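You operate a simulated robot arm through the tools that you are given. There is no shell and no other tool.

You run a simulated robot arm. Do the job below in one go: nothing can be reset, and whatever is moved stays where it is left.

TASK
Put things in order on the top of the sorting table. At the end: the blue gel carton stands where the black ink cartridge (marked "INK 40") stood; the green tea tin stands where the blue gel carton stood; the clear jar for stones stands where the black iron weight stood; the black ink cartridge from the top of the sorting table stands where the clear jar for stones stood; the black iron weight stands on top of the small pressing board; whatever was shut is shut again. Leave all else as you found it, and nothing knocked over.

The check looks at the end state, three seconds after you hand in, the way a careful person would. Anything else that was tipped, shoved, dropped, spilled or broken makes it a failure.

THE ROBOT
A 6-joint arm with a two-finger parallel gripper, fixed in place. Base frame: the origin is on the floor under the middle of its stand, x ahead of it, y to its left, z up; the work surface is at about z = 0.66. Readings come in m, rad, newtons and seconds.
With the tool pointing down near the work surface it reaches from about 0.2 to 0.62 m from the base axis. Its first joint turns from -1.152 to 1.152 rad. Payload 2.7 kg.
Tool frame: the origin (TCP) lies between the finger pads and is the grasp point; the fingertips stand 0.023 m ahead of it; z points along the fingers, y is the line along which they close. Largest opening 0.094 m; finger width 0.038, thickness 0.01; the body of the gripper, 0.054 by 0.096 m, starts 0.039 m behind the TCP.
Orientation is told as [roll, pitch, yaw] about the base's x, y, z axes, in that order, counted from this pose: with the fingers straight down and closing along the base's y, the tool's x points along the base's -x, its y along +y and its z along -z.

THE INTERFACE
- The arm moves only by the tool drive_tool. Its argument "series" is a list of rows, each an object of numbers (a shift or turn left out is 0, a gripper value left out holds the last): "ax", "ay", "az": the turn, a rotation vector about the base's x, y, z in rad; "x", "y", "z": the shift along the base's x, y, z in cm; "fingers": the opening, from 0 (shut) to 1 (fully open). In form: [{"ax": .., "ay": .., "az": .., "x": .., "y": .., "z": .., "fingers": ..}, ...]. A call has 1 to 20 rows; each row is the pose to reach, as a shift and turn from the pose commanded when the call began. Each row takes 0.2 s and may step no farther than 0.05 m and 0.15 rad from the row before; otherwise, or with a gripper value out of range, the whole call is refused. A pose out of reach is approached as far as the arm can. The call stops where the force on the tool passes 40 N (or 10 N more than at its start, if that is more) or the arm is blocked; 0.2 s more then pass. The fingers move at their own pace (about 0.045 m/s each) and stop on an object; they squeeze with about 23 N. The grip force told is the motor's: it shows also when the fingers shut on nothing. Time passes only in rows, and 0.2 s behind the last, so rows that repeat a pose let the fingers close. It gives the time, the measured TCP pose, the force on the tool (base axes), the opening and the grip force at its end, in the units of the frame above (readings bear some noise), with the torque about the TCP (base axes, N m) and any sound that the robot's microphone picked up.
- Cameras (640 x 400 px; columns grow to the right, rows downward): "scene" is fixed at [0.0865, -0.4493, 1.3923]; the picture's right is [0.77, -0.64, 0.00], its down [-0.43, -0.52, -0.74] and it looks along [0.47, 0.56, -0.68] (base axes); focal length 329 px, centre (320, 200). "wrist" rides on the gripper at [0.086, 0.016, -0.075] in the tool frame; the picture's right is [-0.18, 0.98, 0.00], its down [-0.58, -0.11, -0.81] and it looks along [-0.79, -0.15, 0.59] (tool axes); focal length 243 px, centre (320, 200). There is no depth. A picture from a camera that has moved, and an enlarged one, comes with that camera's place and axes in the base frame and with its lens. The place of the scene camera against the robot may be out by one fixed shift of up to 0.025 m in any direction.
- snapshot(camera): a new picture of that camera. It takes no simulated time.
- inspect(camera, box): a new picture of the part [left, top, right, bottom] of that camera's present view, enlarged. It takes no simulated time.
- job_done(): hands the job in; it is judged then, once.

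Places have to be worked out from the pictures, the camera data and where the tool is seen. Open the gripper and draw the arm clear of the work before you hand the job in, unless the task says otherwise.

The tools are called after "Request:" as name(argument=value, ...) on one line, values as JSON. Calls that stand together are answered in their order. drive_tool: Moves the arm, as the interface text tells. Its arguments: {"type":"object","properties":{"series":{"type":"array","items":{"type":"object","properties":{"ax":{"type":"number"},"ay":{"type":"number"},"az":{"type":"number"},"x":{"type":"number"},"y":{"type":"number"},"z":{"type":"number"},"fingers":{"type":"number"}}}}},"required":["series"]} The other tools are called the same way: snapshot (camera) takes a picture; inspect (camera, box) takes an enlarged picture of a part of a camera's view; job_done () hands the job in.

At the start:

```text
clock: 0.0
position: [0.4693, 0.0528, 0.8941]
orientation: [0.0, -0.001, -0.002]
contact_force: [-0.1, 0.6, -0.7]
moment: [0.02, 0.0, 0.0]
width: 0.0939
grip_force: 0.1
```

scene: 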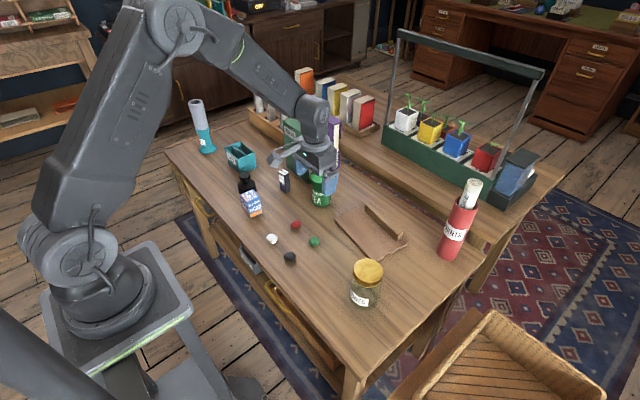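
wrist: 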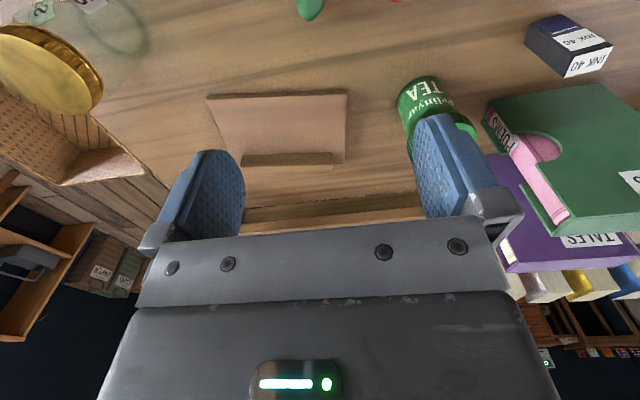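

I start by taking enlarged views of the scene to identify every object on the table before moving anything.

Request:
inspect(camera="scene", box=[160, 80, 340, 280])

Request:
inspect(camera="scene", box=[300, 150, 500, 320])

Request:
inspect(camera="scene", box=[230, 160, 350, 280])

Request:
snapshot(camera="wrist")

```text
2.00 times, centred on (250, 180) of scene
camera zoom: at [0.0865, -0.4493, 1.3923], right [0.77, -0.64, 0.0], down [-0.43, -0.52, -0.74], along [0.47, 0.56, -0.68], focal length 657 px, centre (460, 240)
```

zoom: 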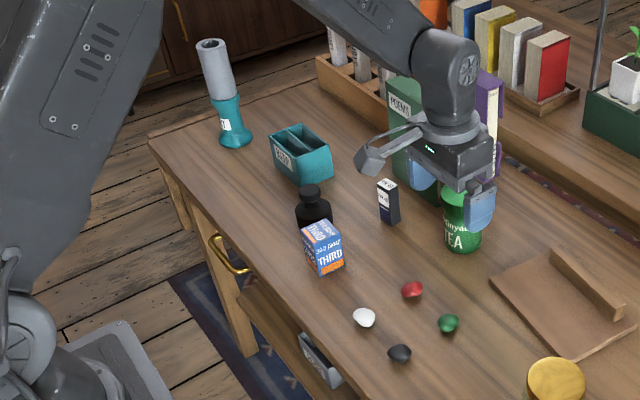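

```text
2.35 times, centred on (400, 235) of scene
camera zoom: at [0.0865, -0.4493, 1.3923], right [0.77, -0.64, 0.0], down [-0.43, -0.52, -0.74], along [0.47, 0.56, -0.68], focal length 773 px, centre (132, 118)
```

zoom: 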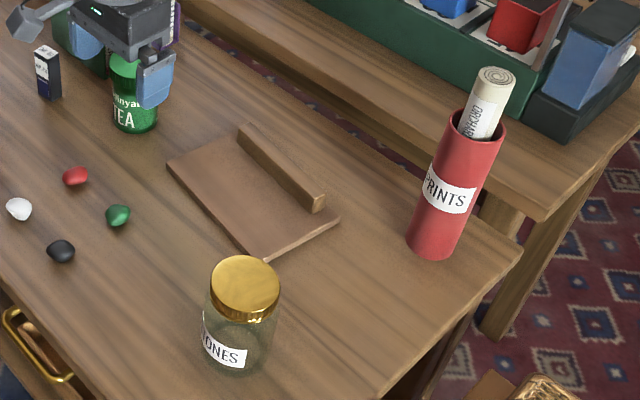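

```text
3.33 times, centred on (290, 220) of scene
camera zoom: at [0.0865, -0.4493, 1.3923], right [0.77, -0.64, 0.0], down [-0.43, -0.52, -0.74], along [0.47, 0.56, -0.68], focal length 1095 px, centre (420, 133)
```

zoom: 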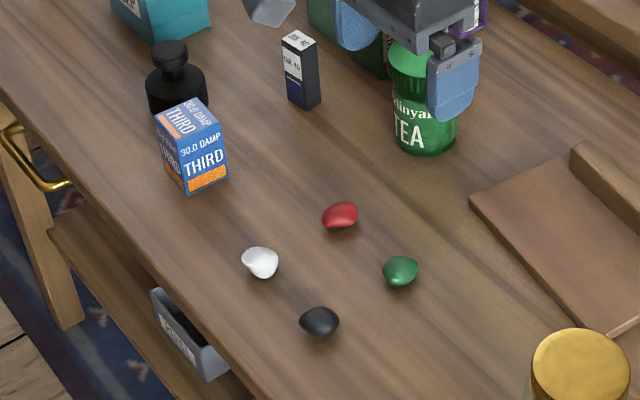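

```text
taken
camera wrist: at [0.3825, 0.0688, 0.9691], right [0.18, 0.98, 0.0], down [0.58, -0.11, 0.81], along [0.79, -0.15, -0.59], focal length 243 px, centre (320, 200)
```

wrist: 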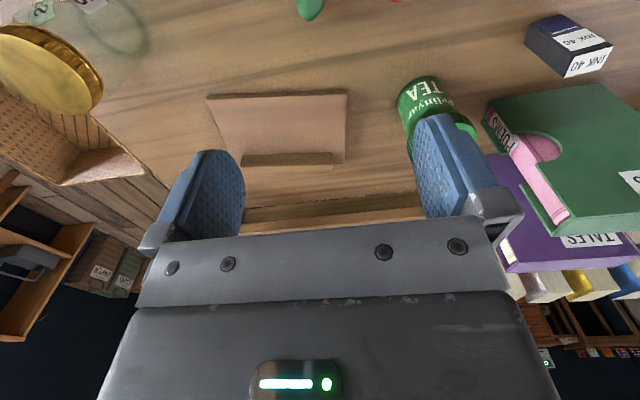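

The weight looks like the black knobbed object behind the blue carton, and the pressing board like the brown board with a raised bar. I zoom in further on each one to get base outlines and read labels.

Request:
inspect(camera="scene", box=[225, 160, 305, 220])

Request:
inspect(camera="scene", box=[330, 195, 420, 265])

Request:
inspect(camera="scene", box=[330, 250, 400, 310])

Request:
inspect(camera="scene", box=[180, 90, 280, 180])

Request:
inspect(camera="scene", box=[200, 220, 330, 330])

Request:
inspect(camera="scene", box=[270, 120, 350, 220])

```text
6.67 times, centred on (265, 190) of scene
camera zoom: at [0.0865, -0.4493, 1.3923], right [0.77, -0.64, 0.0], down [-0.43, -0.52, -0.74], along [0.47, 0.56, -0.68], focal length 2190 px, centre (687, 267)
```

zoom: 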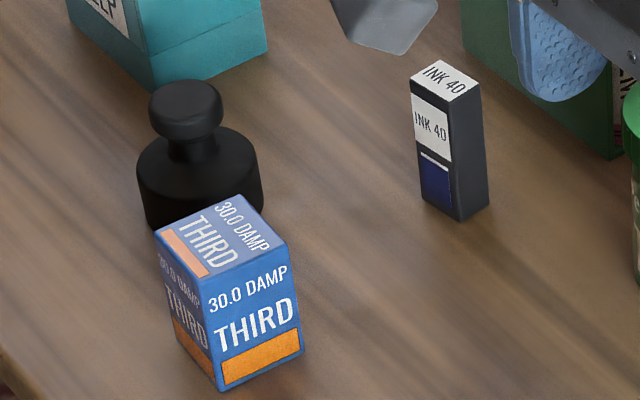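

```text
5.71 times, centred on (375, 230) of scene
camera zoom: at [0.0865, -0.4493, 1.3923], right [0.77, -0.64, 0.0], down [-0.43, -0.52, -0.74], along [0.47, 0.56, -0.68], focal length 1878 px, centre (6, 29)
```

zoom: 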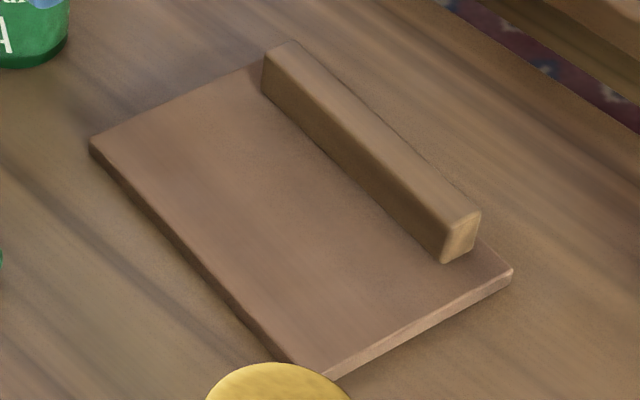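

```text
6.67 times, centred on (365, 280) of scene
camera zoom: at [0.0865, -0.4493, 1.3923], right [0.77, -0.64, 0.0], down [-0.43, -0.52, -0.74], along [0.47, 0.56, -0.68], focal length 2190 px, centre (20, -333)
```

zoom: 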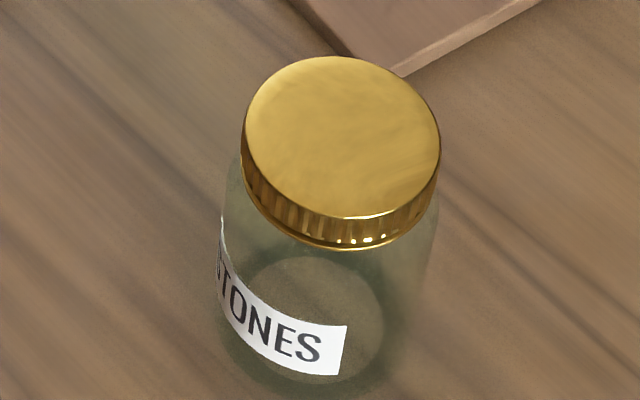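

```text
4.44 times, centred on (230, 135) of scene
camera zoom: at [0.0865, -0.4493, 1.3923], right [0.77, -0.64, 0.0], down [-0.43, -0.52, -0.74], along [0.47, 0.56, -0.68], focal length 1460 px, centre (720, 489)
```

zoom: 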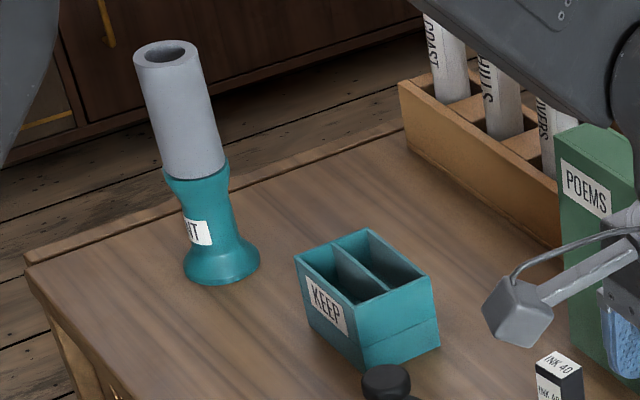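

```text
3.64 times, centred on (265, 275) of scene
camera zoom: at [0.0865, -0.4493, 1.3923], right [0.77, -0.64, 0.0], down [-0.43, -0.52, -0.74], along [0.47, 0.56, -0.68], focal length 1195 px, centre (520, -73)
```

zoom: 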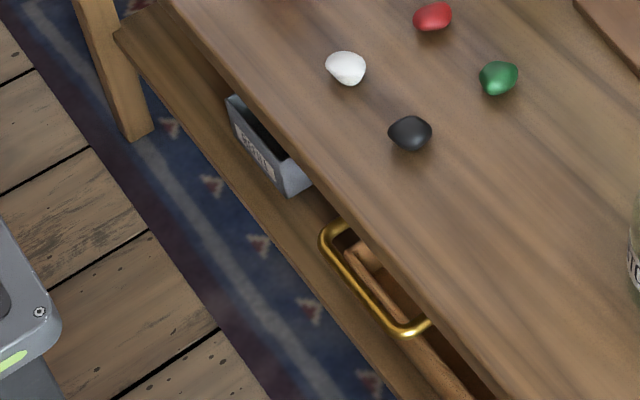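

```text
4.00 times, centred on (310, 170) of scene
camera zoom: at [0.0865, -0.4493, 1.3923], right [0.77, -0.64, 0.0], down [-0.43, -0.52, -0.74], along [0.47, 0.56, -0.68], focal length 1314 px, centre (360, 320)
```

zoom: 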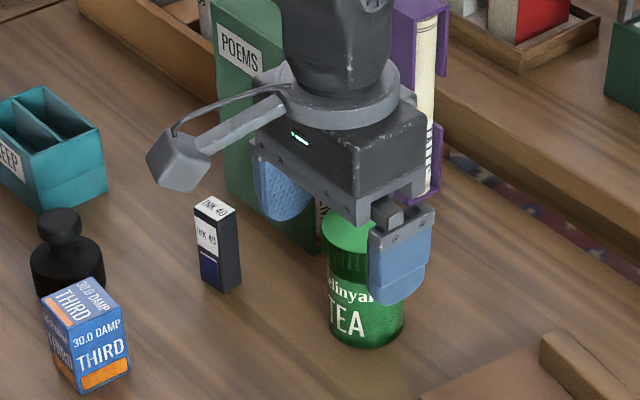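

From the scene camera (which may be off by up to 2.5 cm) I estimate ink (0.53,0.27), carton (0.40,0.25), weight (0.43,0.35), tea (0.59,0.15), jar (0.45,-0.19), and the board around x 0.55–0.67, y -0.14–0.05. I raise the arm and tilt the wrist camera down to check these from a known pose.

Request:
drive_tool(series=[{"x": -3, "y": 3, "z": 1.5, "ay": 0.1}, {"x": -6, "y": 6, "z": 3, "ay": 0.2}, {"x": -9, "y": 9, "z": 4.5, "ay": 0.3}, {"x": -12, "y": 12, "z": 6, "ay": 0.4}, {"x": -13, "y": 15, "z": 7, "ay": 0.45}, {"x": -14, "y": 18, "z": 8, "ay": 0.5}])

Request:
snapshot(camera="wrist")

Request:
snapshot(camera="scene")

```text
clock: 1.4
position: [0.3282, 0.2342, 0.9744]
orientation: [-0.002, 0.5, 0.0]
contact_force: [-0.6, -1.1, 0.3]
moment: [-0.01, -0.01, 0.03]
width: 0.0938
grip_force: 0.0
```

```text
taken
camera wrist: at [0.2889, 0.2489, 1.0803], right [0.16, 0.98, -0.09], down [0.9, -0.11, 0.43], along [0.41, -0.15, -0.9], focal length 243 px, centre (320, 200)
```

wrist: 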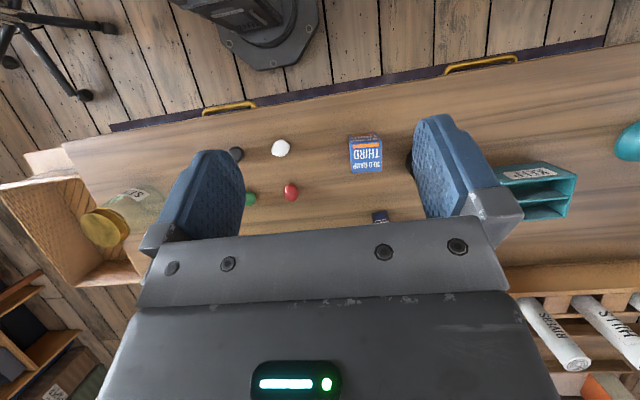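

```text
taken
```

scene: 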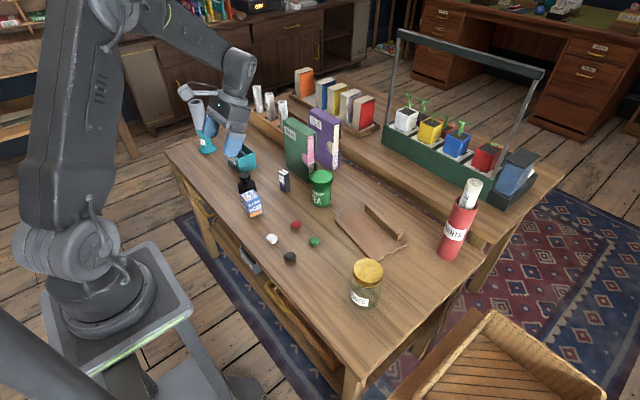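

The tilted view shows the carton, stones and jar, with the weight partly behind a finger. I zoom in on the wrist view for position checks, and on the scene view for the tea tin and board now that they're uncovered.

Request:
inspect(camera="wrist", box=[220, 110, 440, 240])

Request:
inspect(camera="scene", box=[265, 100, 350, 220])

Request:
inspect(camera="scene", box=[220, 140, 310, 220])

Request:
inspect(camera="scene", box=[330, 240, 420, 320])

```text
2.91 times, centred on (330, 175) of wrist
camera zoom: at [0.2889, 0.2489, 1.0803], right [0.16, 0.98, -0.09], down [0.9, -0.11, 0.43], along [0.41, -0.15, -0.9], focal length 706 px, centre (291, 273)
```

zoom: 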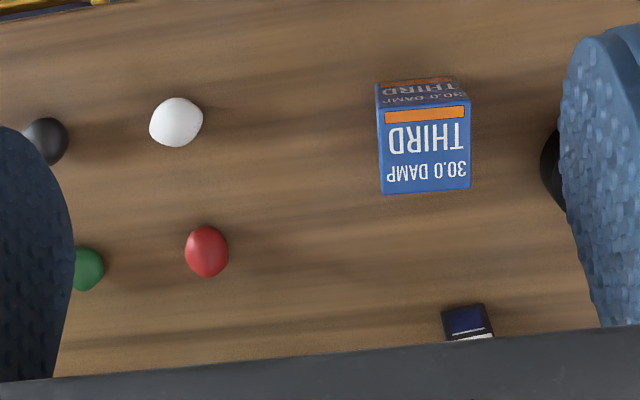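

```text
3.33 times, centred on (308, 160) of scene
camera zoom: at [0.0865, -0.4493, 1.3923], right [0.77, -0.64, 0.0], down [-0.43, -0.52, -0.74], along [0.47, 0.56, -0.68], focal length 1095 px, centre (362, 333)
```

zoom: 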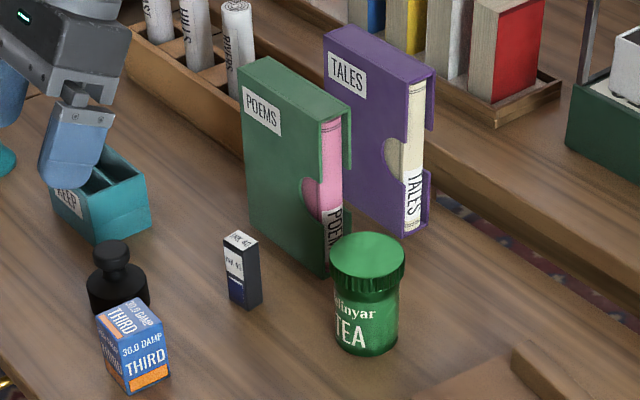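

```text
5.00 times, centred on (265, 180) of scene
camera zoom: at [0.0865, -0.4493, 1.3923], right [0.77, -0.64, 0.0], down [-0.43, -0.52, -0.74], along [0.47, 0.56, -0.68], focal length 1643 px, centre (595, 300)
```

zoom: 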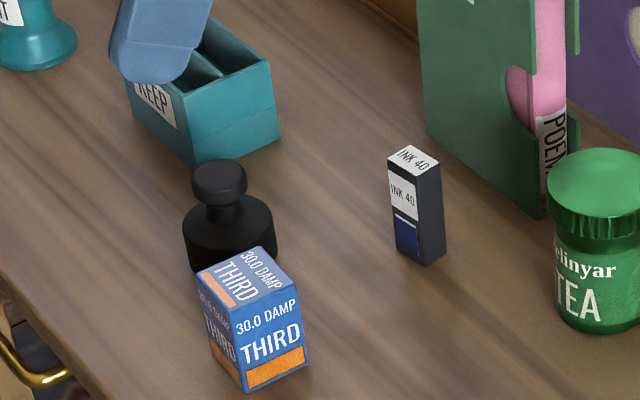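

```text
5.00 times, centred on (375, 280) of scene
camera zoom: at [0.0865, -0.4493, 1.3923], right [0.77, -0.64, 0.0], down [-0.43, -0.52, -0.74], along [0.47, 0.56, -0.68], focal length 1643 px, centre (45, -200)
```

zoom: 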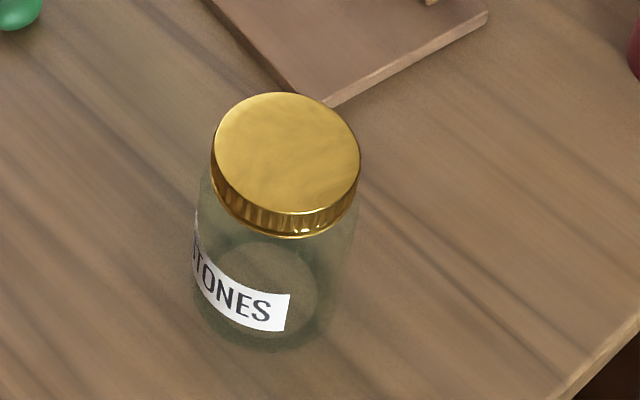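

Comparing wrist and scene estimates for the carton and stones gives a scene-camera offset of about (-0.005, +0.022). That puts the carton at (0.392,0.270) and the weight near (0.429,0.368). I move above the weight, fingers straight down at z≈0.86, for a close look.

Request:
drive_tool(series=[{"x": 2.5, "y": 2.5, "z": -1, "ay": -0.1}, {"x": 5, "y": 5, "z": -3, "ay": -0.2}, {"x": 7.5, "y": 8, "z": -5, "ay": -0.3}, {"x": 10, "y": 11, "z": -7.5, "ay": -0.4}, {"x": 10, "y": 13, "z": -10, "ay": -0.5}, {"x": 10, "y": 13.4, "z": -11.4, "ay": -0.5}])

Request:
snapshot(camera="wrist")

Request:
snapshot(camera="scene")

```text
clock: 2.8
position: [0.4278, 0.3663, 0.8608]
orientation: [0.001, -0.002, 0.001]
contact_force: [0.1, 0.7, -0.2]
moment: [0.0, -0.01, 0.0]
width: 0.0941
grip_force: 0.0
```

```text
taken
camera wrist: at [0.3417, 0.3821, 0.9349], right [0.18, 0.98, 0.0], down [0.58, -0.11, 0.81], along [0.79, -0.15, -0.59], focal length 243 px, centre (320, 200)
```

wrist: 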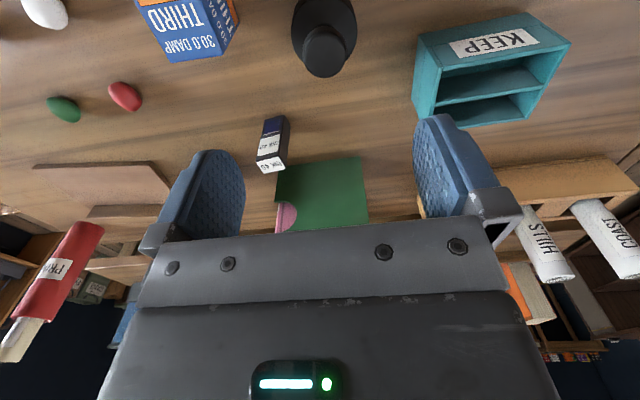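

```text
taken
```

scene: 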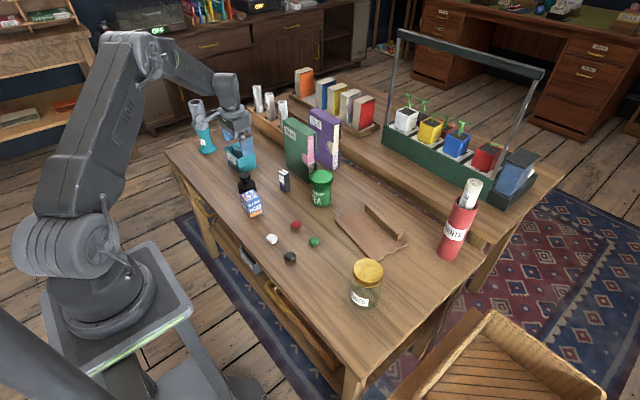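

The weight's knob and body are visible at the top of the wrist view. I zoom in to measure it.

Request:
inspect(camera="wrist", box=[250, 0, 400, 94])

Request:
inspect(camera="wrist", box=[230, 100, 380, 240])

```text
4.26 times, centred on (325, 47) of wrist
camera zoom: at [0.3417, 0.3821, 0.9349], right [0.18, 0.98, 0.0], down [0.58, -0.11, 0.81], along [0.79, -0.15, -0.59], focal length 1032 px, centre (299, 851)
```

zoom: 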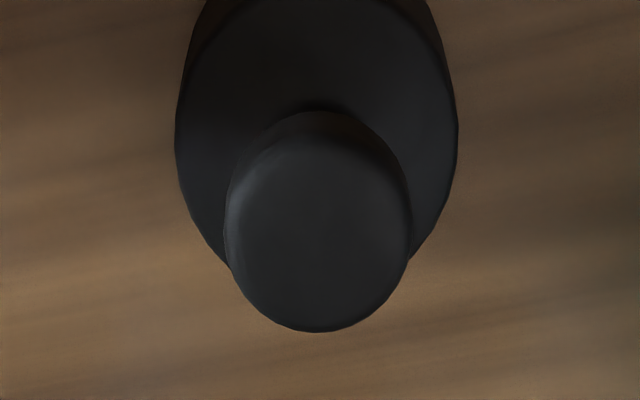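

```text
2.86 times, centred on (305, 170) of wrist
camera zoom: at [0.3417, 0.3821, 0.9349], right [0.18, 0.98, 0.0], down [0.58, -0.11, 0.81], along [0.79, -0.15, -0.59], focal length 693 px, centre (363, 286)
```

zoom: 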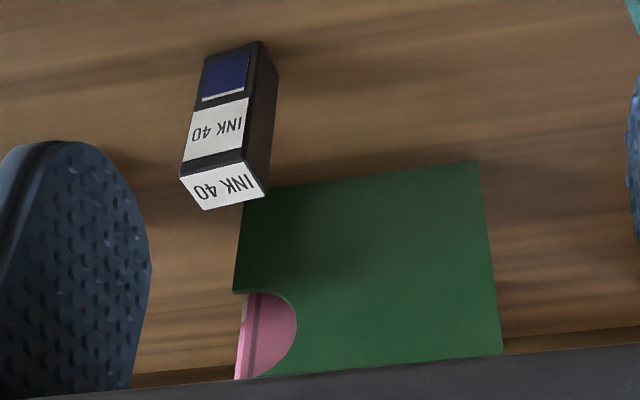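

The knob top centre works out to about (0.428, 0.369), with the knob ~3.4 cm wide at z≈0.71–0.73. I narrow the fingers, shift +0.3 cm in y, and descend to TCP z≈0.735 for a check before gripping.

Request:
drive_tool(series=[{"y": 0.3, "z": -2, "fingers": 0.65}, {"y": 0.3, "z": -5, "fingers": 0.65}, {"y": 0.3, "z": -8, "fingers": 0.65}, {"y": 0.3, "z": -10.5, "fingers": 0.65}, {"y": 0.3, "z": -12.5, "fingers": 0.65}])

Request:
snapshot(camera="wrist")

Request:
inspect(camera="scene", box=[190, 120, 310, 230])

```text
clock: 4.0
position: [0.4291, 0.3692, 0.7366]
orientation: [0.001, 0.001, 0.001]
contact_force: [-0.3, 0.3, -0.1]
moment: [0.01, 0.0, 0.03]
width: 0.061
grip_force: 0.0
```

```text
taken
camera wrist: at [0.3434, 0.3846, 0.8102], right [0.18, 0.98, 0.0], down [0.58, -0.11, 0.81], along [0.79, -0.15, -0.59], focal length 243 px, centre (320, 200)
```

wrist: 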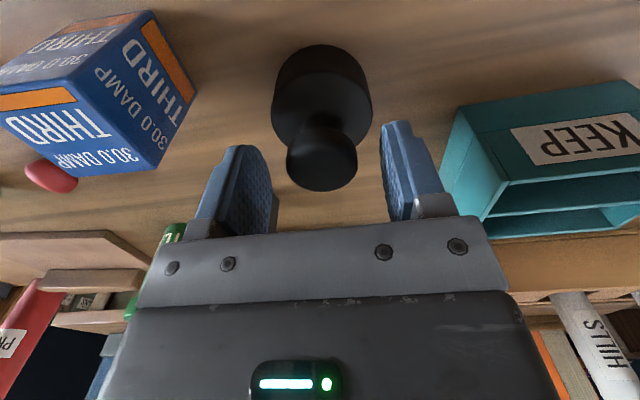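

```text
3.64 times, centred on (250, 175) of scene
camera zoom: at [0.0865, -0.4493, 1.3923], right [0.77, -0.64, 0.0], down [-0.43, -0.52, -0.74], along [0.47, 0.56, -0.68], focal length 1195 px, centre (574, 291)
```

zoom: 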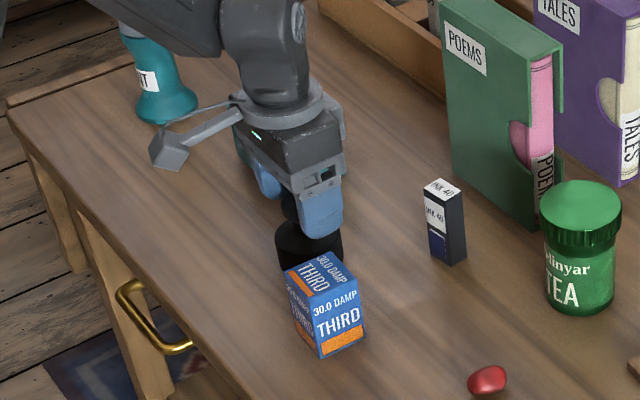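

Triangulating two views puts the knob top at z≈0.724, x≈0.429, centred between the fingers. I lower 1.9 cm, close on the knob, then lift a little.

Request:
drive_tool(series=[{"z": -1.0}, {"z": -1.9}, {"z": -1.9, "fingers": 0.2}, {"z": -1.9, "fingers": 0.2}, {"z": -1.9, "fingers": 0.2}, {"z": -1.9, "fingers": 0.2}])

Request:
snapshot(camera="wrist")

```text
clock: 5.4
position: [0.4288, 0.3706, 0.7193]
orientation: [0.002, -0.004, -0.001]
contact_force: [-2.3, -3.4, 24.3]
moment: [-0.52, 0.35, 0.0]
width: 0.0353
grip_force: 22.4
```

```text
taken
camera wrist: at [0.3427, 0.3857, 0.7931], right [0.18, 0.98, 0.0], down [0.58, -0.11, 0.81], along [0.79, -0.15, -0.59], focal length 243 px, centre (320, 200)
```

wrist: 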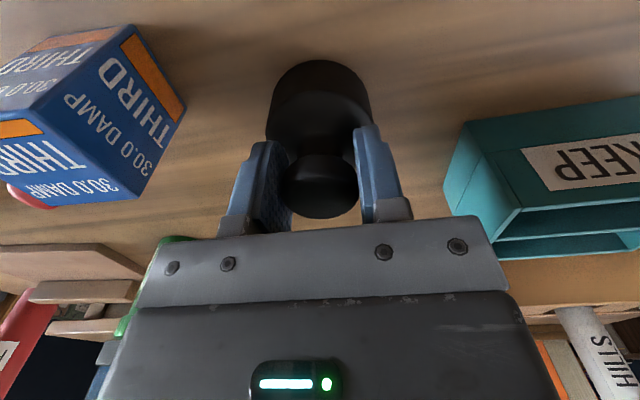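

The fingertips touched the weight's shoulder (about 24 N upward) and the knob is held at 35 mm. I lift a few centimetres and check the grip.

Request:
drive_tool(series=[{"z": 0.5, "fingers": 0.2}, {"z": 1.5, "fingers": 0.2}, {"z": 3, "fingers": 0.2}, {"z": 5, "fingers": 0.2}, {"z": 5, "fingers": 0.2}])

Request:
snapshot(camera="wrist")

Request:
inspect(camera="scene", box=[190, 110, 310, 230])

```text
clock: 6.6
position: [0.4299, 0.3708, 0.768]
orientation: [-0.002, 0.003, 0.001]
contact_force: [-0.2, 0.1, -7.4]
moment: [-0.03, -0.01, 0.01]
width: 0.0353
grip_force: 22.8
```

```text
taken
camera wrist: at [0.3433, 0.3861, 0.8412], right [0.18, 0.98, 0.0], down [0.58, -0.11, 0.81], along [0.79, -0.15, -0.59], focal length 243 px, centre (320, 200)
```

wrist: 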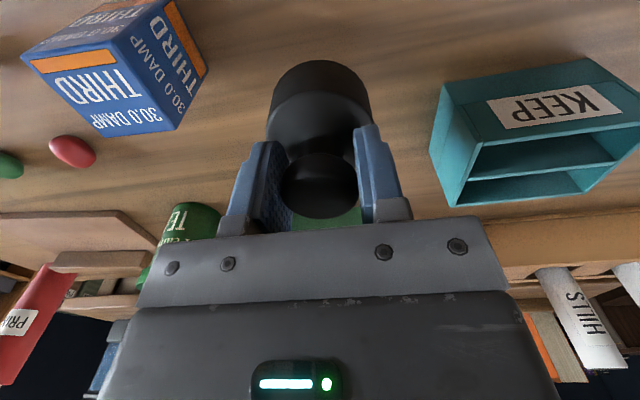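

```text
3.33 times, centred on (250, 170) of scene
camera zoom: at [0.0866, -0.4492, 1.3923], right [0.77, -0.64, 0.0], down [-0.43, -0.52, -0.74], along [0.47, 0.56, -0.68], focal length 1095 px, centre (553, 300)
```

zoom: 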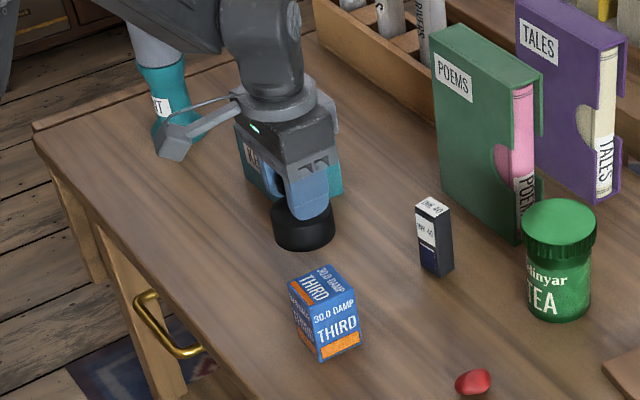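

The weight is held steadily (about 7.4 N, upright). I raise it to z≈0.86 and carry it along x≈0.43 to y≈0, in front of the board, to look at the board.

Request:
drive_tool(series=[{"z": 3}, {"z": 6}, {"z": 9, "y": -2}, {"z": 9, "y": -6}, {"z": 9, "y": -10}, {"z": 9, "y": -14}, {"z": 9, "y": -18}, {"z": 9, "y": -22}, {"z": 9, "y": -26}, {"z": 9, "y": -30}, {"z": 9, "y": -34}, {"z": 9, "y": -37}, {"z": 9, "y": -39}, {"z": 9, "y": -39}])

Request:
snapshot(camera="wrist")

Request:
snapshot(camera="scene")

```text
clock: 9.6
position: [0.4295, -0.0181, 0.8549]
orientation: [0.001, 0.0, -0.001]
contact_force: [0.7, -0.1, -7.0]
moment: [0.01, 0.02, 0.02]
width: 0.0353
grip_force: 23.1
```

```text
taken
camera wrist: at [0.3433, -0.0032, 0.9293], right [0.18, 0.98, 0.0], down [0.58, -0.11, 0.81], along [0.79, -0.15, -0.59], focal length 243 px, centre (320, 200)
```

wrist: 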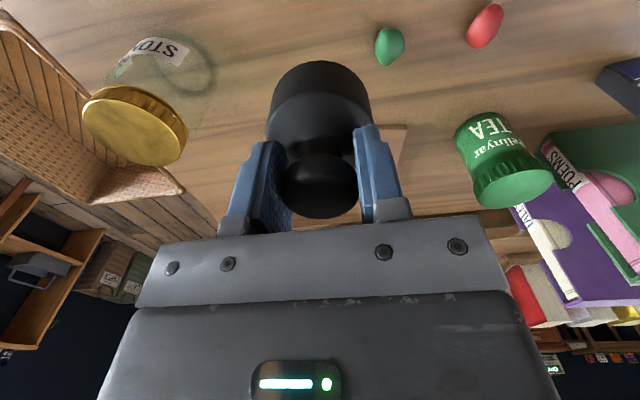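

```text
taken
```

scene: 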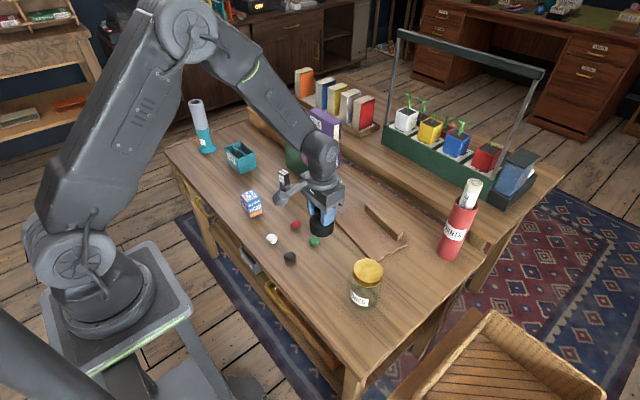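

The weight hides the board in this view. I shift to y≈0.11 so the board shows to the left of the held weight.

Request:
drive_tool(series=[{"y": 4, "z": 1}, {"y": 8, "z": 2}, {"y": 12, "z": 2}, {"y": 13, "z": 2}])

Request:
inspect(camera="wrist", box=[60, 50, 300, 240])

Request:
inspect(camera="scene", box=[325, 190, 425, 270])

```text
clock: 10.6
position: [0.4282, 0.111, 0.8777]
orientation: [0.0, 0.003, -0.001]
contact_force: [-1.0, 0.0, -7.2]
moment: [0.03, -0.02, 0.01]
width: 0.0353
grip_force: 23.7
```

```text
2.11 times, centred on (180, 145) of wrist
camera zoom: at [0.342, 0.126, 0.9519], right [0.18, 0.98, 0.0], down [0.58, -0.11, 0.81], along [0.79, -0.15, -0.59], focal length 511 px, centre (615, 316)
```

zoom: 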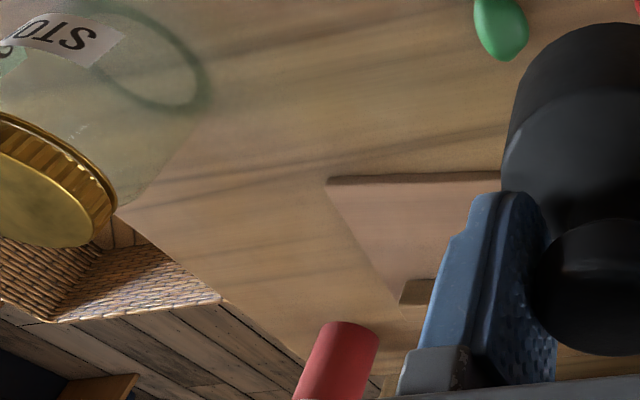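

```text
5.00 times, centred on (375, 230) of scene
camera zoom: at [0.0866, -0.4492, 1.3923], right [0.77, -0.64, 0.0], down [-0.43, -0.52, -0.74], along [0.47, 0.56, -0.68], focal length 1643 px, centre (45, 50)
```

zoom: 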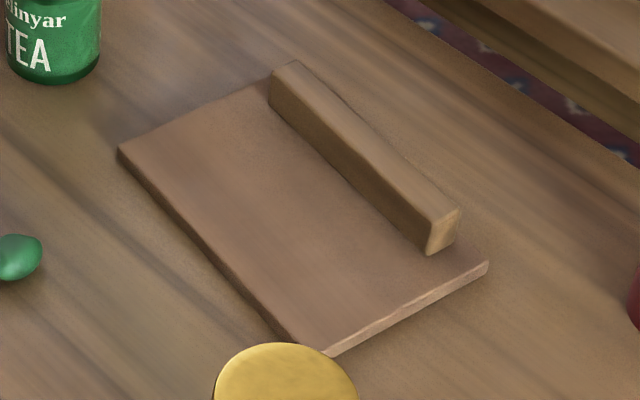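

The front edge of the board appears at about (0.530,-0.111) to (0.546,0.005). I zoom in further to find the bar and the far edge.

Request:
inspect(camera="wrist", box=[170, 120, 270, 220])

Request:
snapshot(camera="wrist")

```text
4.00 times, centred on (220, 170) of wrist
camera zoom: at [0.342, 0.126, 0.9519], right [0.18, 0.98, 0.0], down [0.58, -0.11, 0.81], along [0.79, -0.15, -0.59], focal length 970 px, centre (720, 320)
```

zoom: 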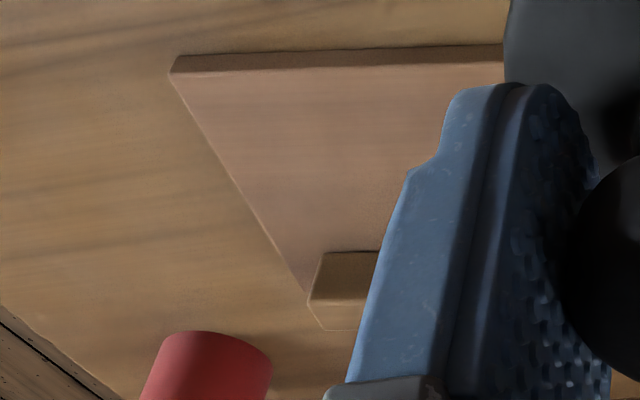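

```text
taken
camera wrist: at [0.342, 0.126, 0.9519], right [0.18, 0.98, 0.0], down [0.58, -0.11, 0.81], along [0.79, -0.15, -0.59], focal length 243 px, centre (320, 200)
```

wrist: 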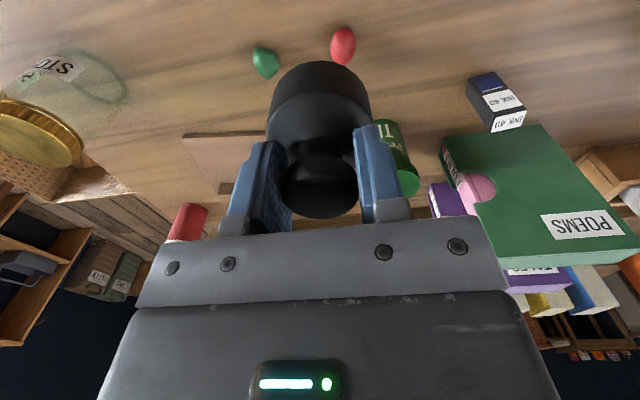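

The board's flat part now reads as a 1 cm thick top at z≈0.670, front edge x≈0.533–0.551, bar front x≈0.637–0.653, so its middle is about (0.598,-0.027). I carry the weight there and stop about 2 cm above the board.

Request:
drive_tool(series=[{"y": -4}, {"y": -8}, {"y": -12}, {"y": -13.8, "x": 2}, {"y": -13.8, "x": 6}, {"y": -13.8, "x": 10}, {"y": -13.8, "x": 14}, {"y": -13.8, "x": 16.9}, {"y": -13.8, "x": 16.9, "z": -3}, {"y": -13.8, "x": 16.9, "z": -6}, {"y": -13.8, "x": 16.9, "z": -9}, {"y": -13.8, "x": 16.9, "z": -11.5}, {"y": -13.8, "x": 16.9, "z": -12.8}, {"y": -13.8, "x": 16.9, "z": -12.8}])

Request:
snapshot(camera="wrist")

Request:
inspect(camera="scene", box=[310, 160, 430, 270])

```text
clock: 13.6
position: [0.5988, -0.0271, 0.7499]
orientation: [0.001, 0.001, 0.0]
contact_force: [0.2, -0.5, -7.3]
moment: [-0.03, 0.0, -0.05]
width: 0.0349
grip_force: 22.9
```

```text
taken
camera wrist: at [0.5119, -0.012, 0.8235], right [0.18, 0.98, 0.0], down [0.58, -0.11, 0.81], along [0.79, -0.15, -0.59], focal length 243 px, centre (320, 200)
```

wrist: 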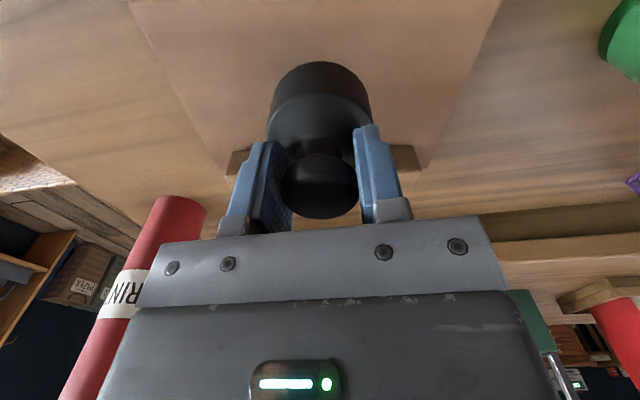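

```text
3.64 times, centred on (370, 215) of scene
camera zoom: at [0.0866, -0.4493, 1.3923], right [0.77, -0.64, 0.0], down [-0.43, -0.52, -0.74], along [0.47, 0.56, -0.68], focal length 1195 px, centre (138, 146)
```

zoom: 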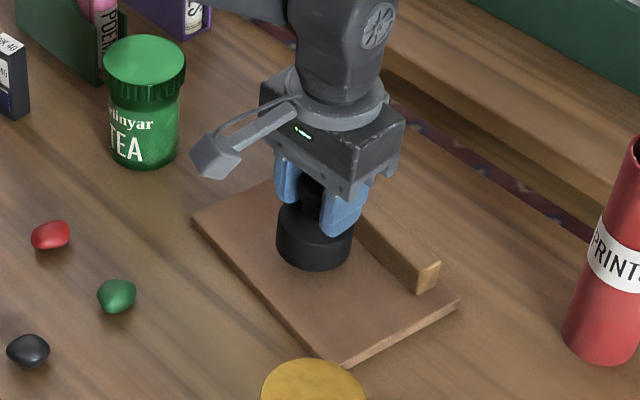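

The weight hovers centred over the flat part, between the front edge and the bar. I lower 2 cm in small steps and check for contact.

Request:
drive_tool(series=[{"z": -0.6}, {"z": -1.2}, {"z": -1.6}, {"z": -1.9}, {"z": -2.05}, {"z": -2.05}])

Request:
inspect(camera="scene", box=[310, 160, 430, 270])

```text
clock: 15.0
position: [0.5994, -0.0275, 0.7317]
orientation: [0.001, -0.006, 0.0]
contact_force: [-8.0, 0.2, 18.8]
moment: [0.1, 0.22, 0.02]
width: 0.0352
grip_force: 23.3
```

```text
3.64 times, centred on (370, 215) of scene
camera zoom: at [0.086, -0.4492, 1.3923], right [0.77, -0.64, 0.0], down [-0.43, -0.52, -0.74], along [0.48, 0.56, -0.67], focal length 1195 px, centre (138, 146)
```

zoom: 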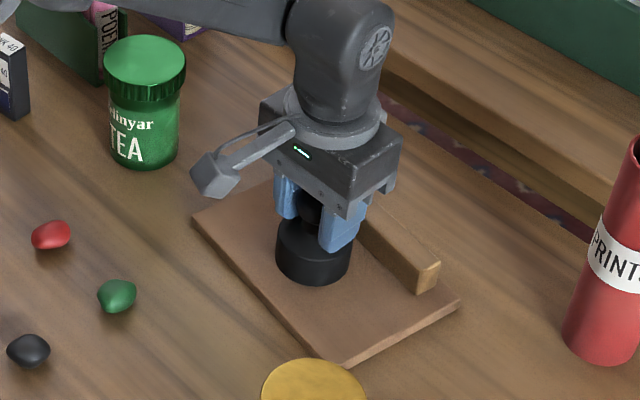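

The weight is on the board (contact force ~19 N upward). I ease off 1.5 mm, open the fingers, and raise straight up.

Request:
drive_tool(series=[{"z": 0.15}, {"z": 0.15, "fingers": 0.65}, {"z": 0.15, "fingers": 0.65}, {"z": 0.15, "fingers": 0.65}, {"z": 1, "fingers": 0.65}, {"z": 3, "fingers": 0.65}, {"z": 6, "fingers": 0.65}, {"z": 10, "fingers": 0.65}, {"z": 14, "fingers": 0.65}])

Request:
snapshot(camera="wrist")

Request:
inspect(camera="scene", box=[310, 160, 430, 270])

```text
clock: 17.0
position: [0.5991, -0.0288, 0.8681]
orientation: [0.002, 0.0, 0.001]
contact_force: [-0.4, 0.0, 0.1]
moment: [0.0, -0.02, 0.0]
width: 0.0613
grip_force: 0.0
```

```text
taken
camera wrist: at [0.5133, -0.0126, 0.9422], right [0.18, 0.98, 0.0], down [0.58, -0.11, 0.81], along [0.79, -0.15, -0.59], focal length 243 px, centre (320, 200)
```

wrist: 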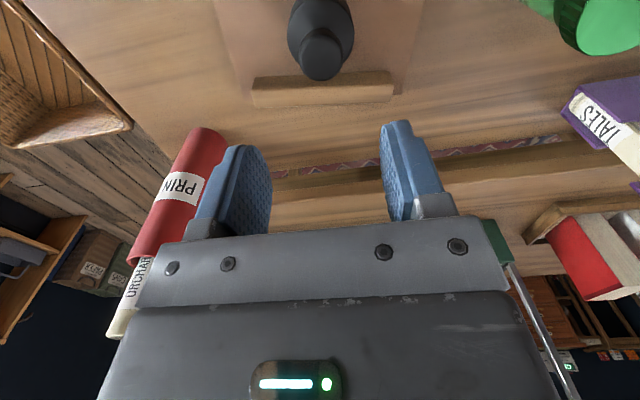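

```text
3.64 times, centred on (370, 215) of scene
camera zoom: at [0.0865, -0.4493, 1.3923], right [0.77, -0.64, 0.0], down [-0.43, -0.52, -0.74], along [0.47, 0.56, -0.68], focal length 1195 px, centre (138, 146)
```

zoom: 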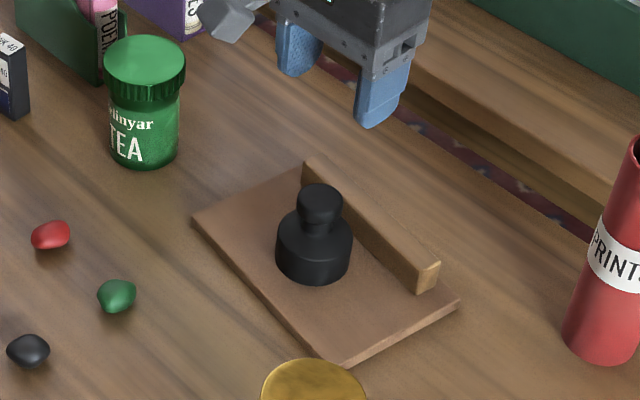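

The weight stands upright on the board, clear of the bar. Next is the jar, so I move up and back to above its estimated place (0.44,-0.167) with the fingers fully open and take a look.

Request:
drive_tool(series=[{"z": 4, "fingers": 1}, {"z": 6, "x": -4, "fingers": 1}, {"z": 6, "x": -8, "y": -3}, {"z": 6, "x": -12, "y": -6}, {"z": 6, "x": -15, "y": -9}, {"z": 6, "x": -16, "y": -12}, {"z": 6, "x": -16, "y": -13.8}])

Request:
snapshot(camera="wrist")

Request:
snapshot(camera="scene")

```text
clock: 18.6
position: [0.4368, -0.1666, 0.9285]
orientation: [0.001, -0.001, 0.0]
contact_force: [-0.8, 0.0, 0.0]
moment: [0.0, -0.01, -0.04]
width: 0.0944
grip_force: 0.1
```

```text
taken
camera wrist: at [0.3514, -0.1524, 1.0024], right [0.18, 0.98, 0.0], down [0.58, -0.11, 0.81], along [0.79, -0.15, -0.59], focal length 243 px, centre (320, 200)
```

wrist: 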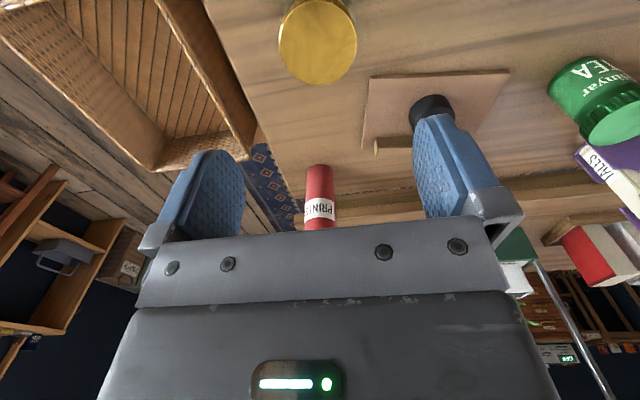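

```text
taken
```

scene: 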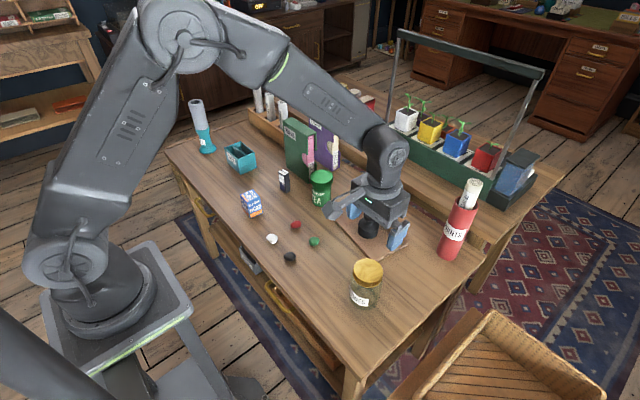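

The jar's gold lid shows at the top of the wrist view. I zoom in to measure it.

Request:
inspect(camera="wrist", box=[240, 0, 400, 100])

```text
4.00 times, centred on (320, 50) of wrist
camera zoom: at [0.3514, -0.1524, 1.0024], right [0.18, 0.98, 0.0], down [0.58, -0.11, 0.81], along [0.79, -0.15, -0.59], focal length 970 px, centre (320, 800)
```

zoom: 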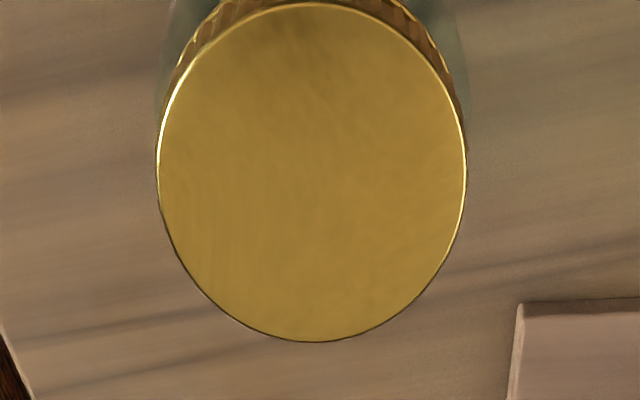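

The lid centre is near (0.440,-0.171), depending on the jar height. I descend to z≈0.85 for a second view to triangulate the top.

Request:
drive_tool(series=[{"z": -3, "x": 0.2, "y": -0.4}, {"z": -6, "x": 0.2, "y": -0.4}, {"z": -8, "x": 0.2, "y": -0.4}, {"z": -8, "x": 0.2, "y": -0.4}])

Request:
snapshot(camera="wrist")

Request:
inspect(camera="wrist", box=[240, 20, 400, 140])

Request:
inspect(camera="scene", box=[320, 220, 420, 320])

```text
clock: 19.6
position: [0.4401, -0.1704, 0.8498]
orientation: [0.0, -0.001, -0.001]
contact_force: [-0.1, -0.3, -0.8]
moment: [-0.01, -0.01, 0.0]
width: 0.094
grip_force: 0.1
```

```text
taken
camera wrist: at [0.3533, -0.1552, 0.9235], right [0.18, 0.98, 0.0], down [0.58, -0.11, 0.81], along [0.79, -0.15, -0.59], focal length 243 px, centre (320, 200)
```

wrist: 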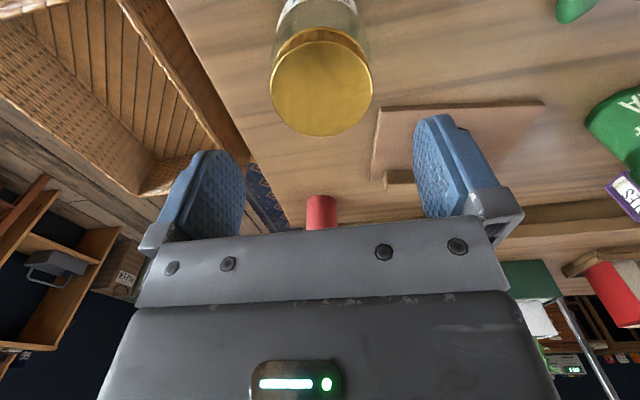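

```text
3.33 times, centred on (320, 80) of wrist
camera zoom: at [0.3533, -0.1552, 0.9235], right [0.18, 0.98, 0.0], down [0.58, -0.11, 0.81], along [0.79, -0.15, -0.59], focal length 809 px, centre (320, 600)
```

zoom: 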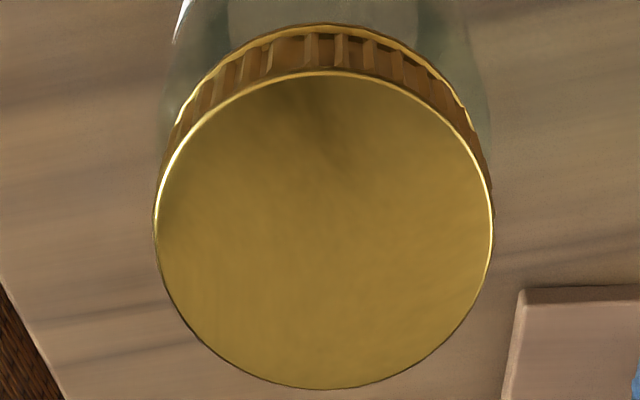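

```text
4.00 times, centred on (370, 270) of scene
camera zoom: at [0.0865, -0.4493, 1.3923], right [0.77, -0.64, 0.0], down [-0.43, -0.52, -0.74], along [0.47, 0.56, -0.68], focal length 1314 px, centre (120, -80)
```

zoom: 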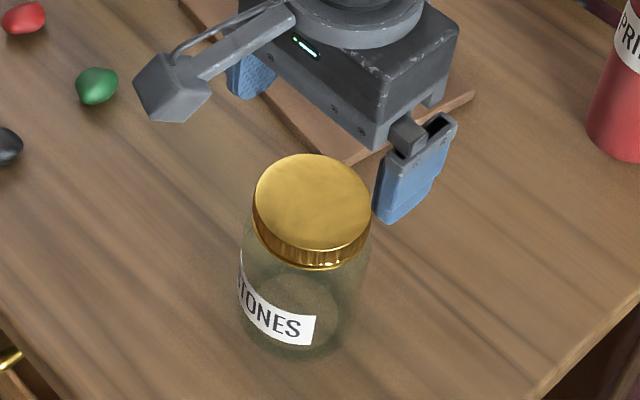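

Triangulation puts the jar at (0.438,-0.1705) with its top at z≈0.769, lid ≈6.7 cm across and the glass slightly wider. I descend with open fingers to z≈0.737 so the pads meet the glass below the lid.

Request:
drive_tool(series=[{"z": -3, "x": -0.2}, {"z": -6, "x": -0.2}, {"z": -9, "x": -0.2}, {"z": -10.5, "x": -0.2}, {"z": -11.2, "x": -0.2}, {"z": -11.2, "x": -0.2}])

Request:
snapshot(camera="wrist")

Request:
inspect(camera="scene", box=[320, 220, 420, 320])

```text
clock: 21.0
position: [0.4385, -0.1716, 0.7361]
orientation: [0.0, -0.001, -0.001]
contact_force: [-1.9, 2.5, 8.2]
moment: [-0.01, -0.04, 0.0]
width: 0.0941
grip_force: 0.0
```

```text
taken
camera wrist: at [0.3518, -0.155, 0.8099], right [0.18, 0.98, 0.0], down [0.58, -0.11, 0.81], along [0.79, -0.15, -0.59], focal length 243 px, centre (320, 200)
```

wrist: 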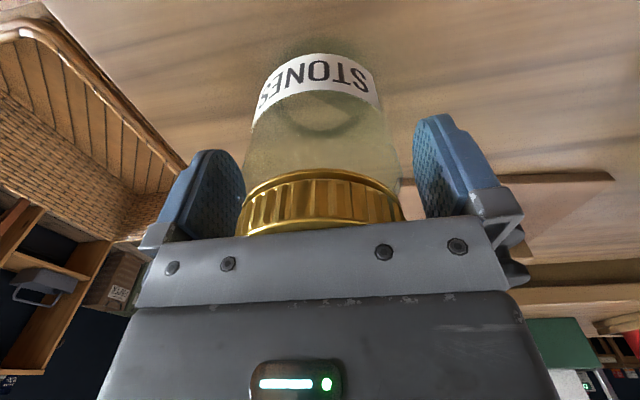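

```text
4.00 times, centred on (370, 270) of scene
camera zoom: at [0.0864, -0.4492, 1.3923], right [0.77, -0.64, 0.0], down [-0.43, -0.52, -0.74], along [0.47, 0.56, -0.68], focal length 1314 px, centre (120, -80)
```

zoom: 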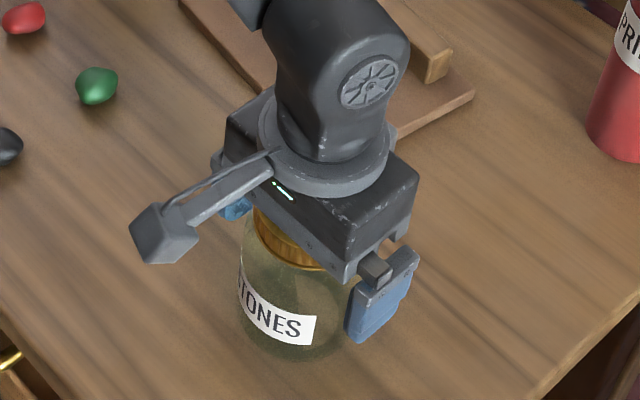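

There's an 8 N upward force, so the palm is just touching the lid. I raise 0.5 cm and close the fingers on the jar.

Request:
drive_tool(series=[{"z": 0.5}, {"z": 0.5, "fingers": 0.5}, {"z": 0.5, "fingers": 0.5}, {"z": 0.5, "fingers": 0.5}, {"z": 0.5, "fingers": 0.5}])

Request:
snapshot(camera="wrist")

```text
clock: 22.2
position: [0.4382, -0.1689, 0.7414]
orientation: [0.0, 0.001, 0.0]
contact_force: [-0.6, -0.1, -0.4]
moment: [-0.02, 0.0, 0.01]
width: 0.0736
grip_force: 23.1
```

```text
taken
camera wrist: at [0.3514, -0.1548, 0.8151], right [0.18, 0.98, 0.0], down [0.58, -0.11, 0.81], along [0.79, -0.15, -0.59], focal length 243 px, centre (320, 200)
```

wrist: 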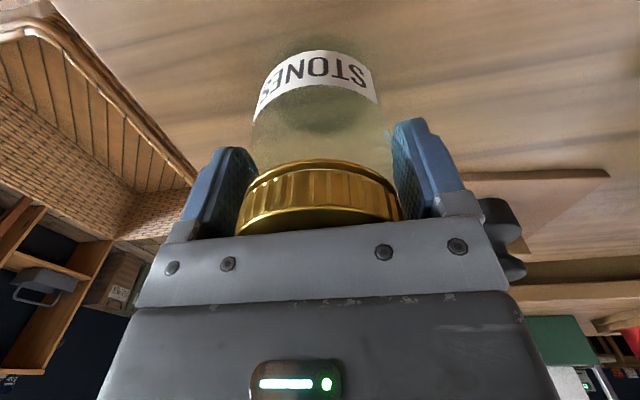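

The fingers stopped at 73.6 mm on the glass below the lid. I lift the jar a few centimetres and check it.

Request:
drive_tool(series=[{"z": 0.5}, {"z": 1.5}, {"z": 3}, {"z": 5}, {"z": 5}])

Request:
snapshot(camera="wrist")

Request:
inspect(camera="scene", box=[320, 200, 440, 320])

```text
clock: 23.4
position: [0.4373, -0.1682, 0.7911]
orientation: [-0.001, 0.0, 0.0]
contact_force: [-0.1, 0.7, -1.8]
moment: [0.02, -0.01, -0.01]
width: 0.0739
grip_force: 23.3
```

```text
taken
camera wrist: at [0.3511, -0.1539, 0.8661], right [0.18, 0.98, 0.0], down [0.58, -0.11, 0.81], along [0.79, -0.15, -0.59], focal length 243 px, centre (320, 200)
```

wrist: 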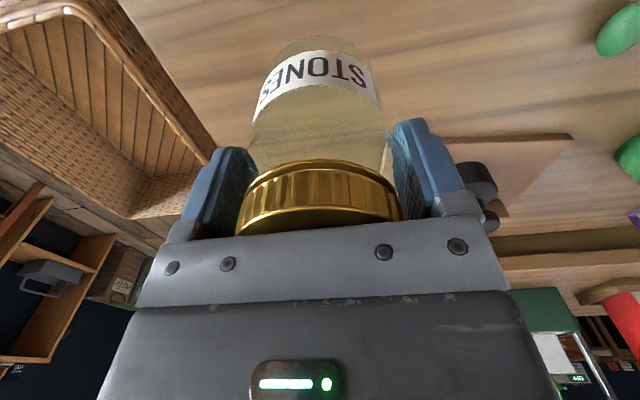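

```text
3.33 times, centred on (380, 260) of scene
camera zoom: at [0.0865, -0.4493, 1.3923], right [0.77, -0.64, 0.0], down [-0.43, -0.52, -0.74], along [0.47, 0.56, -0.68], focal length 1095 px, centre (120, 0)
```

zoom: 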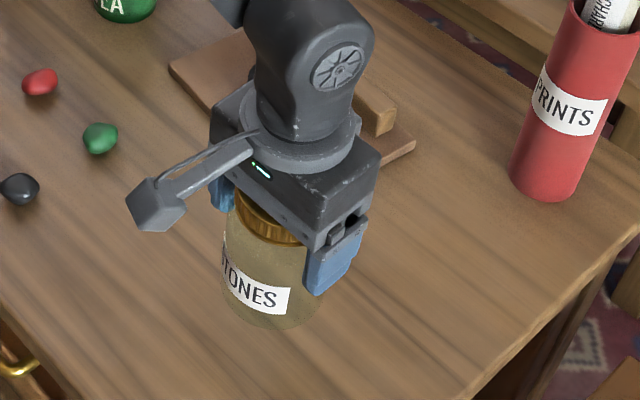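

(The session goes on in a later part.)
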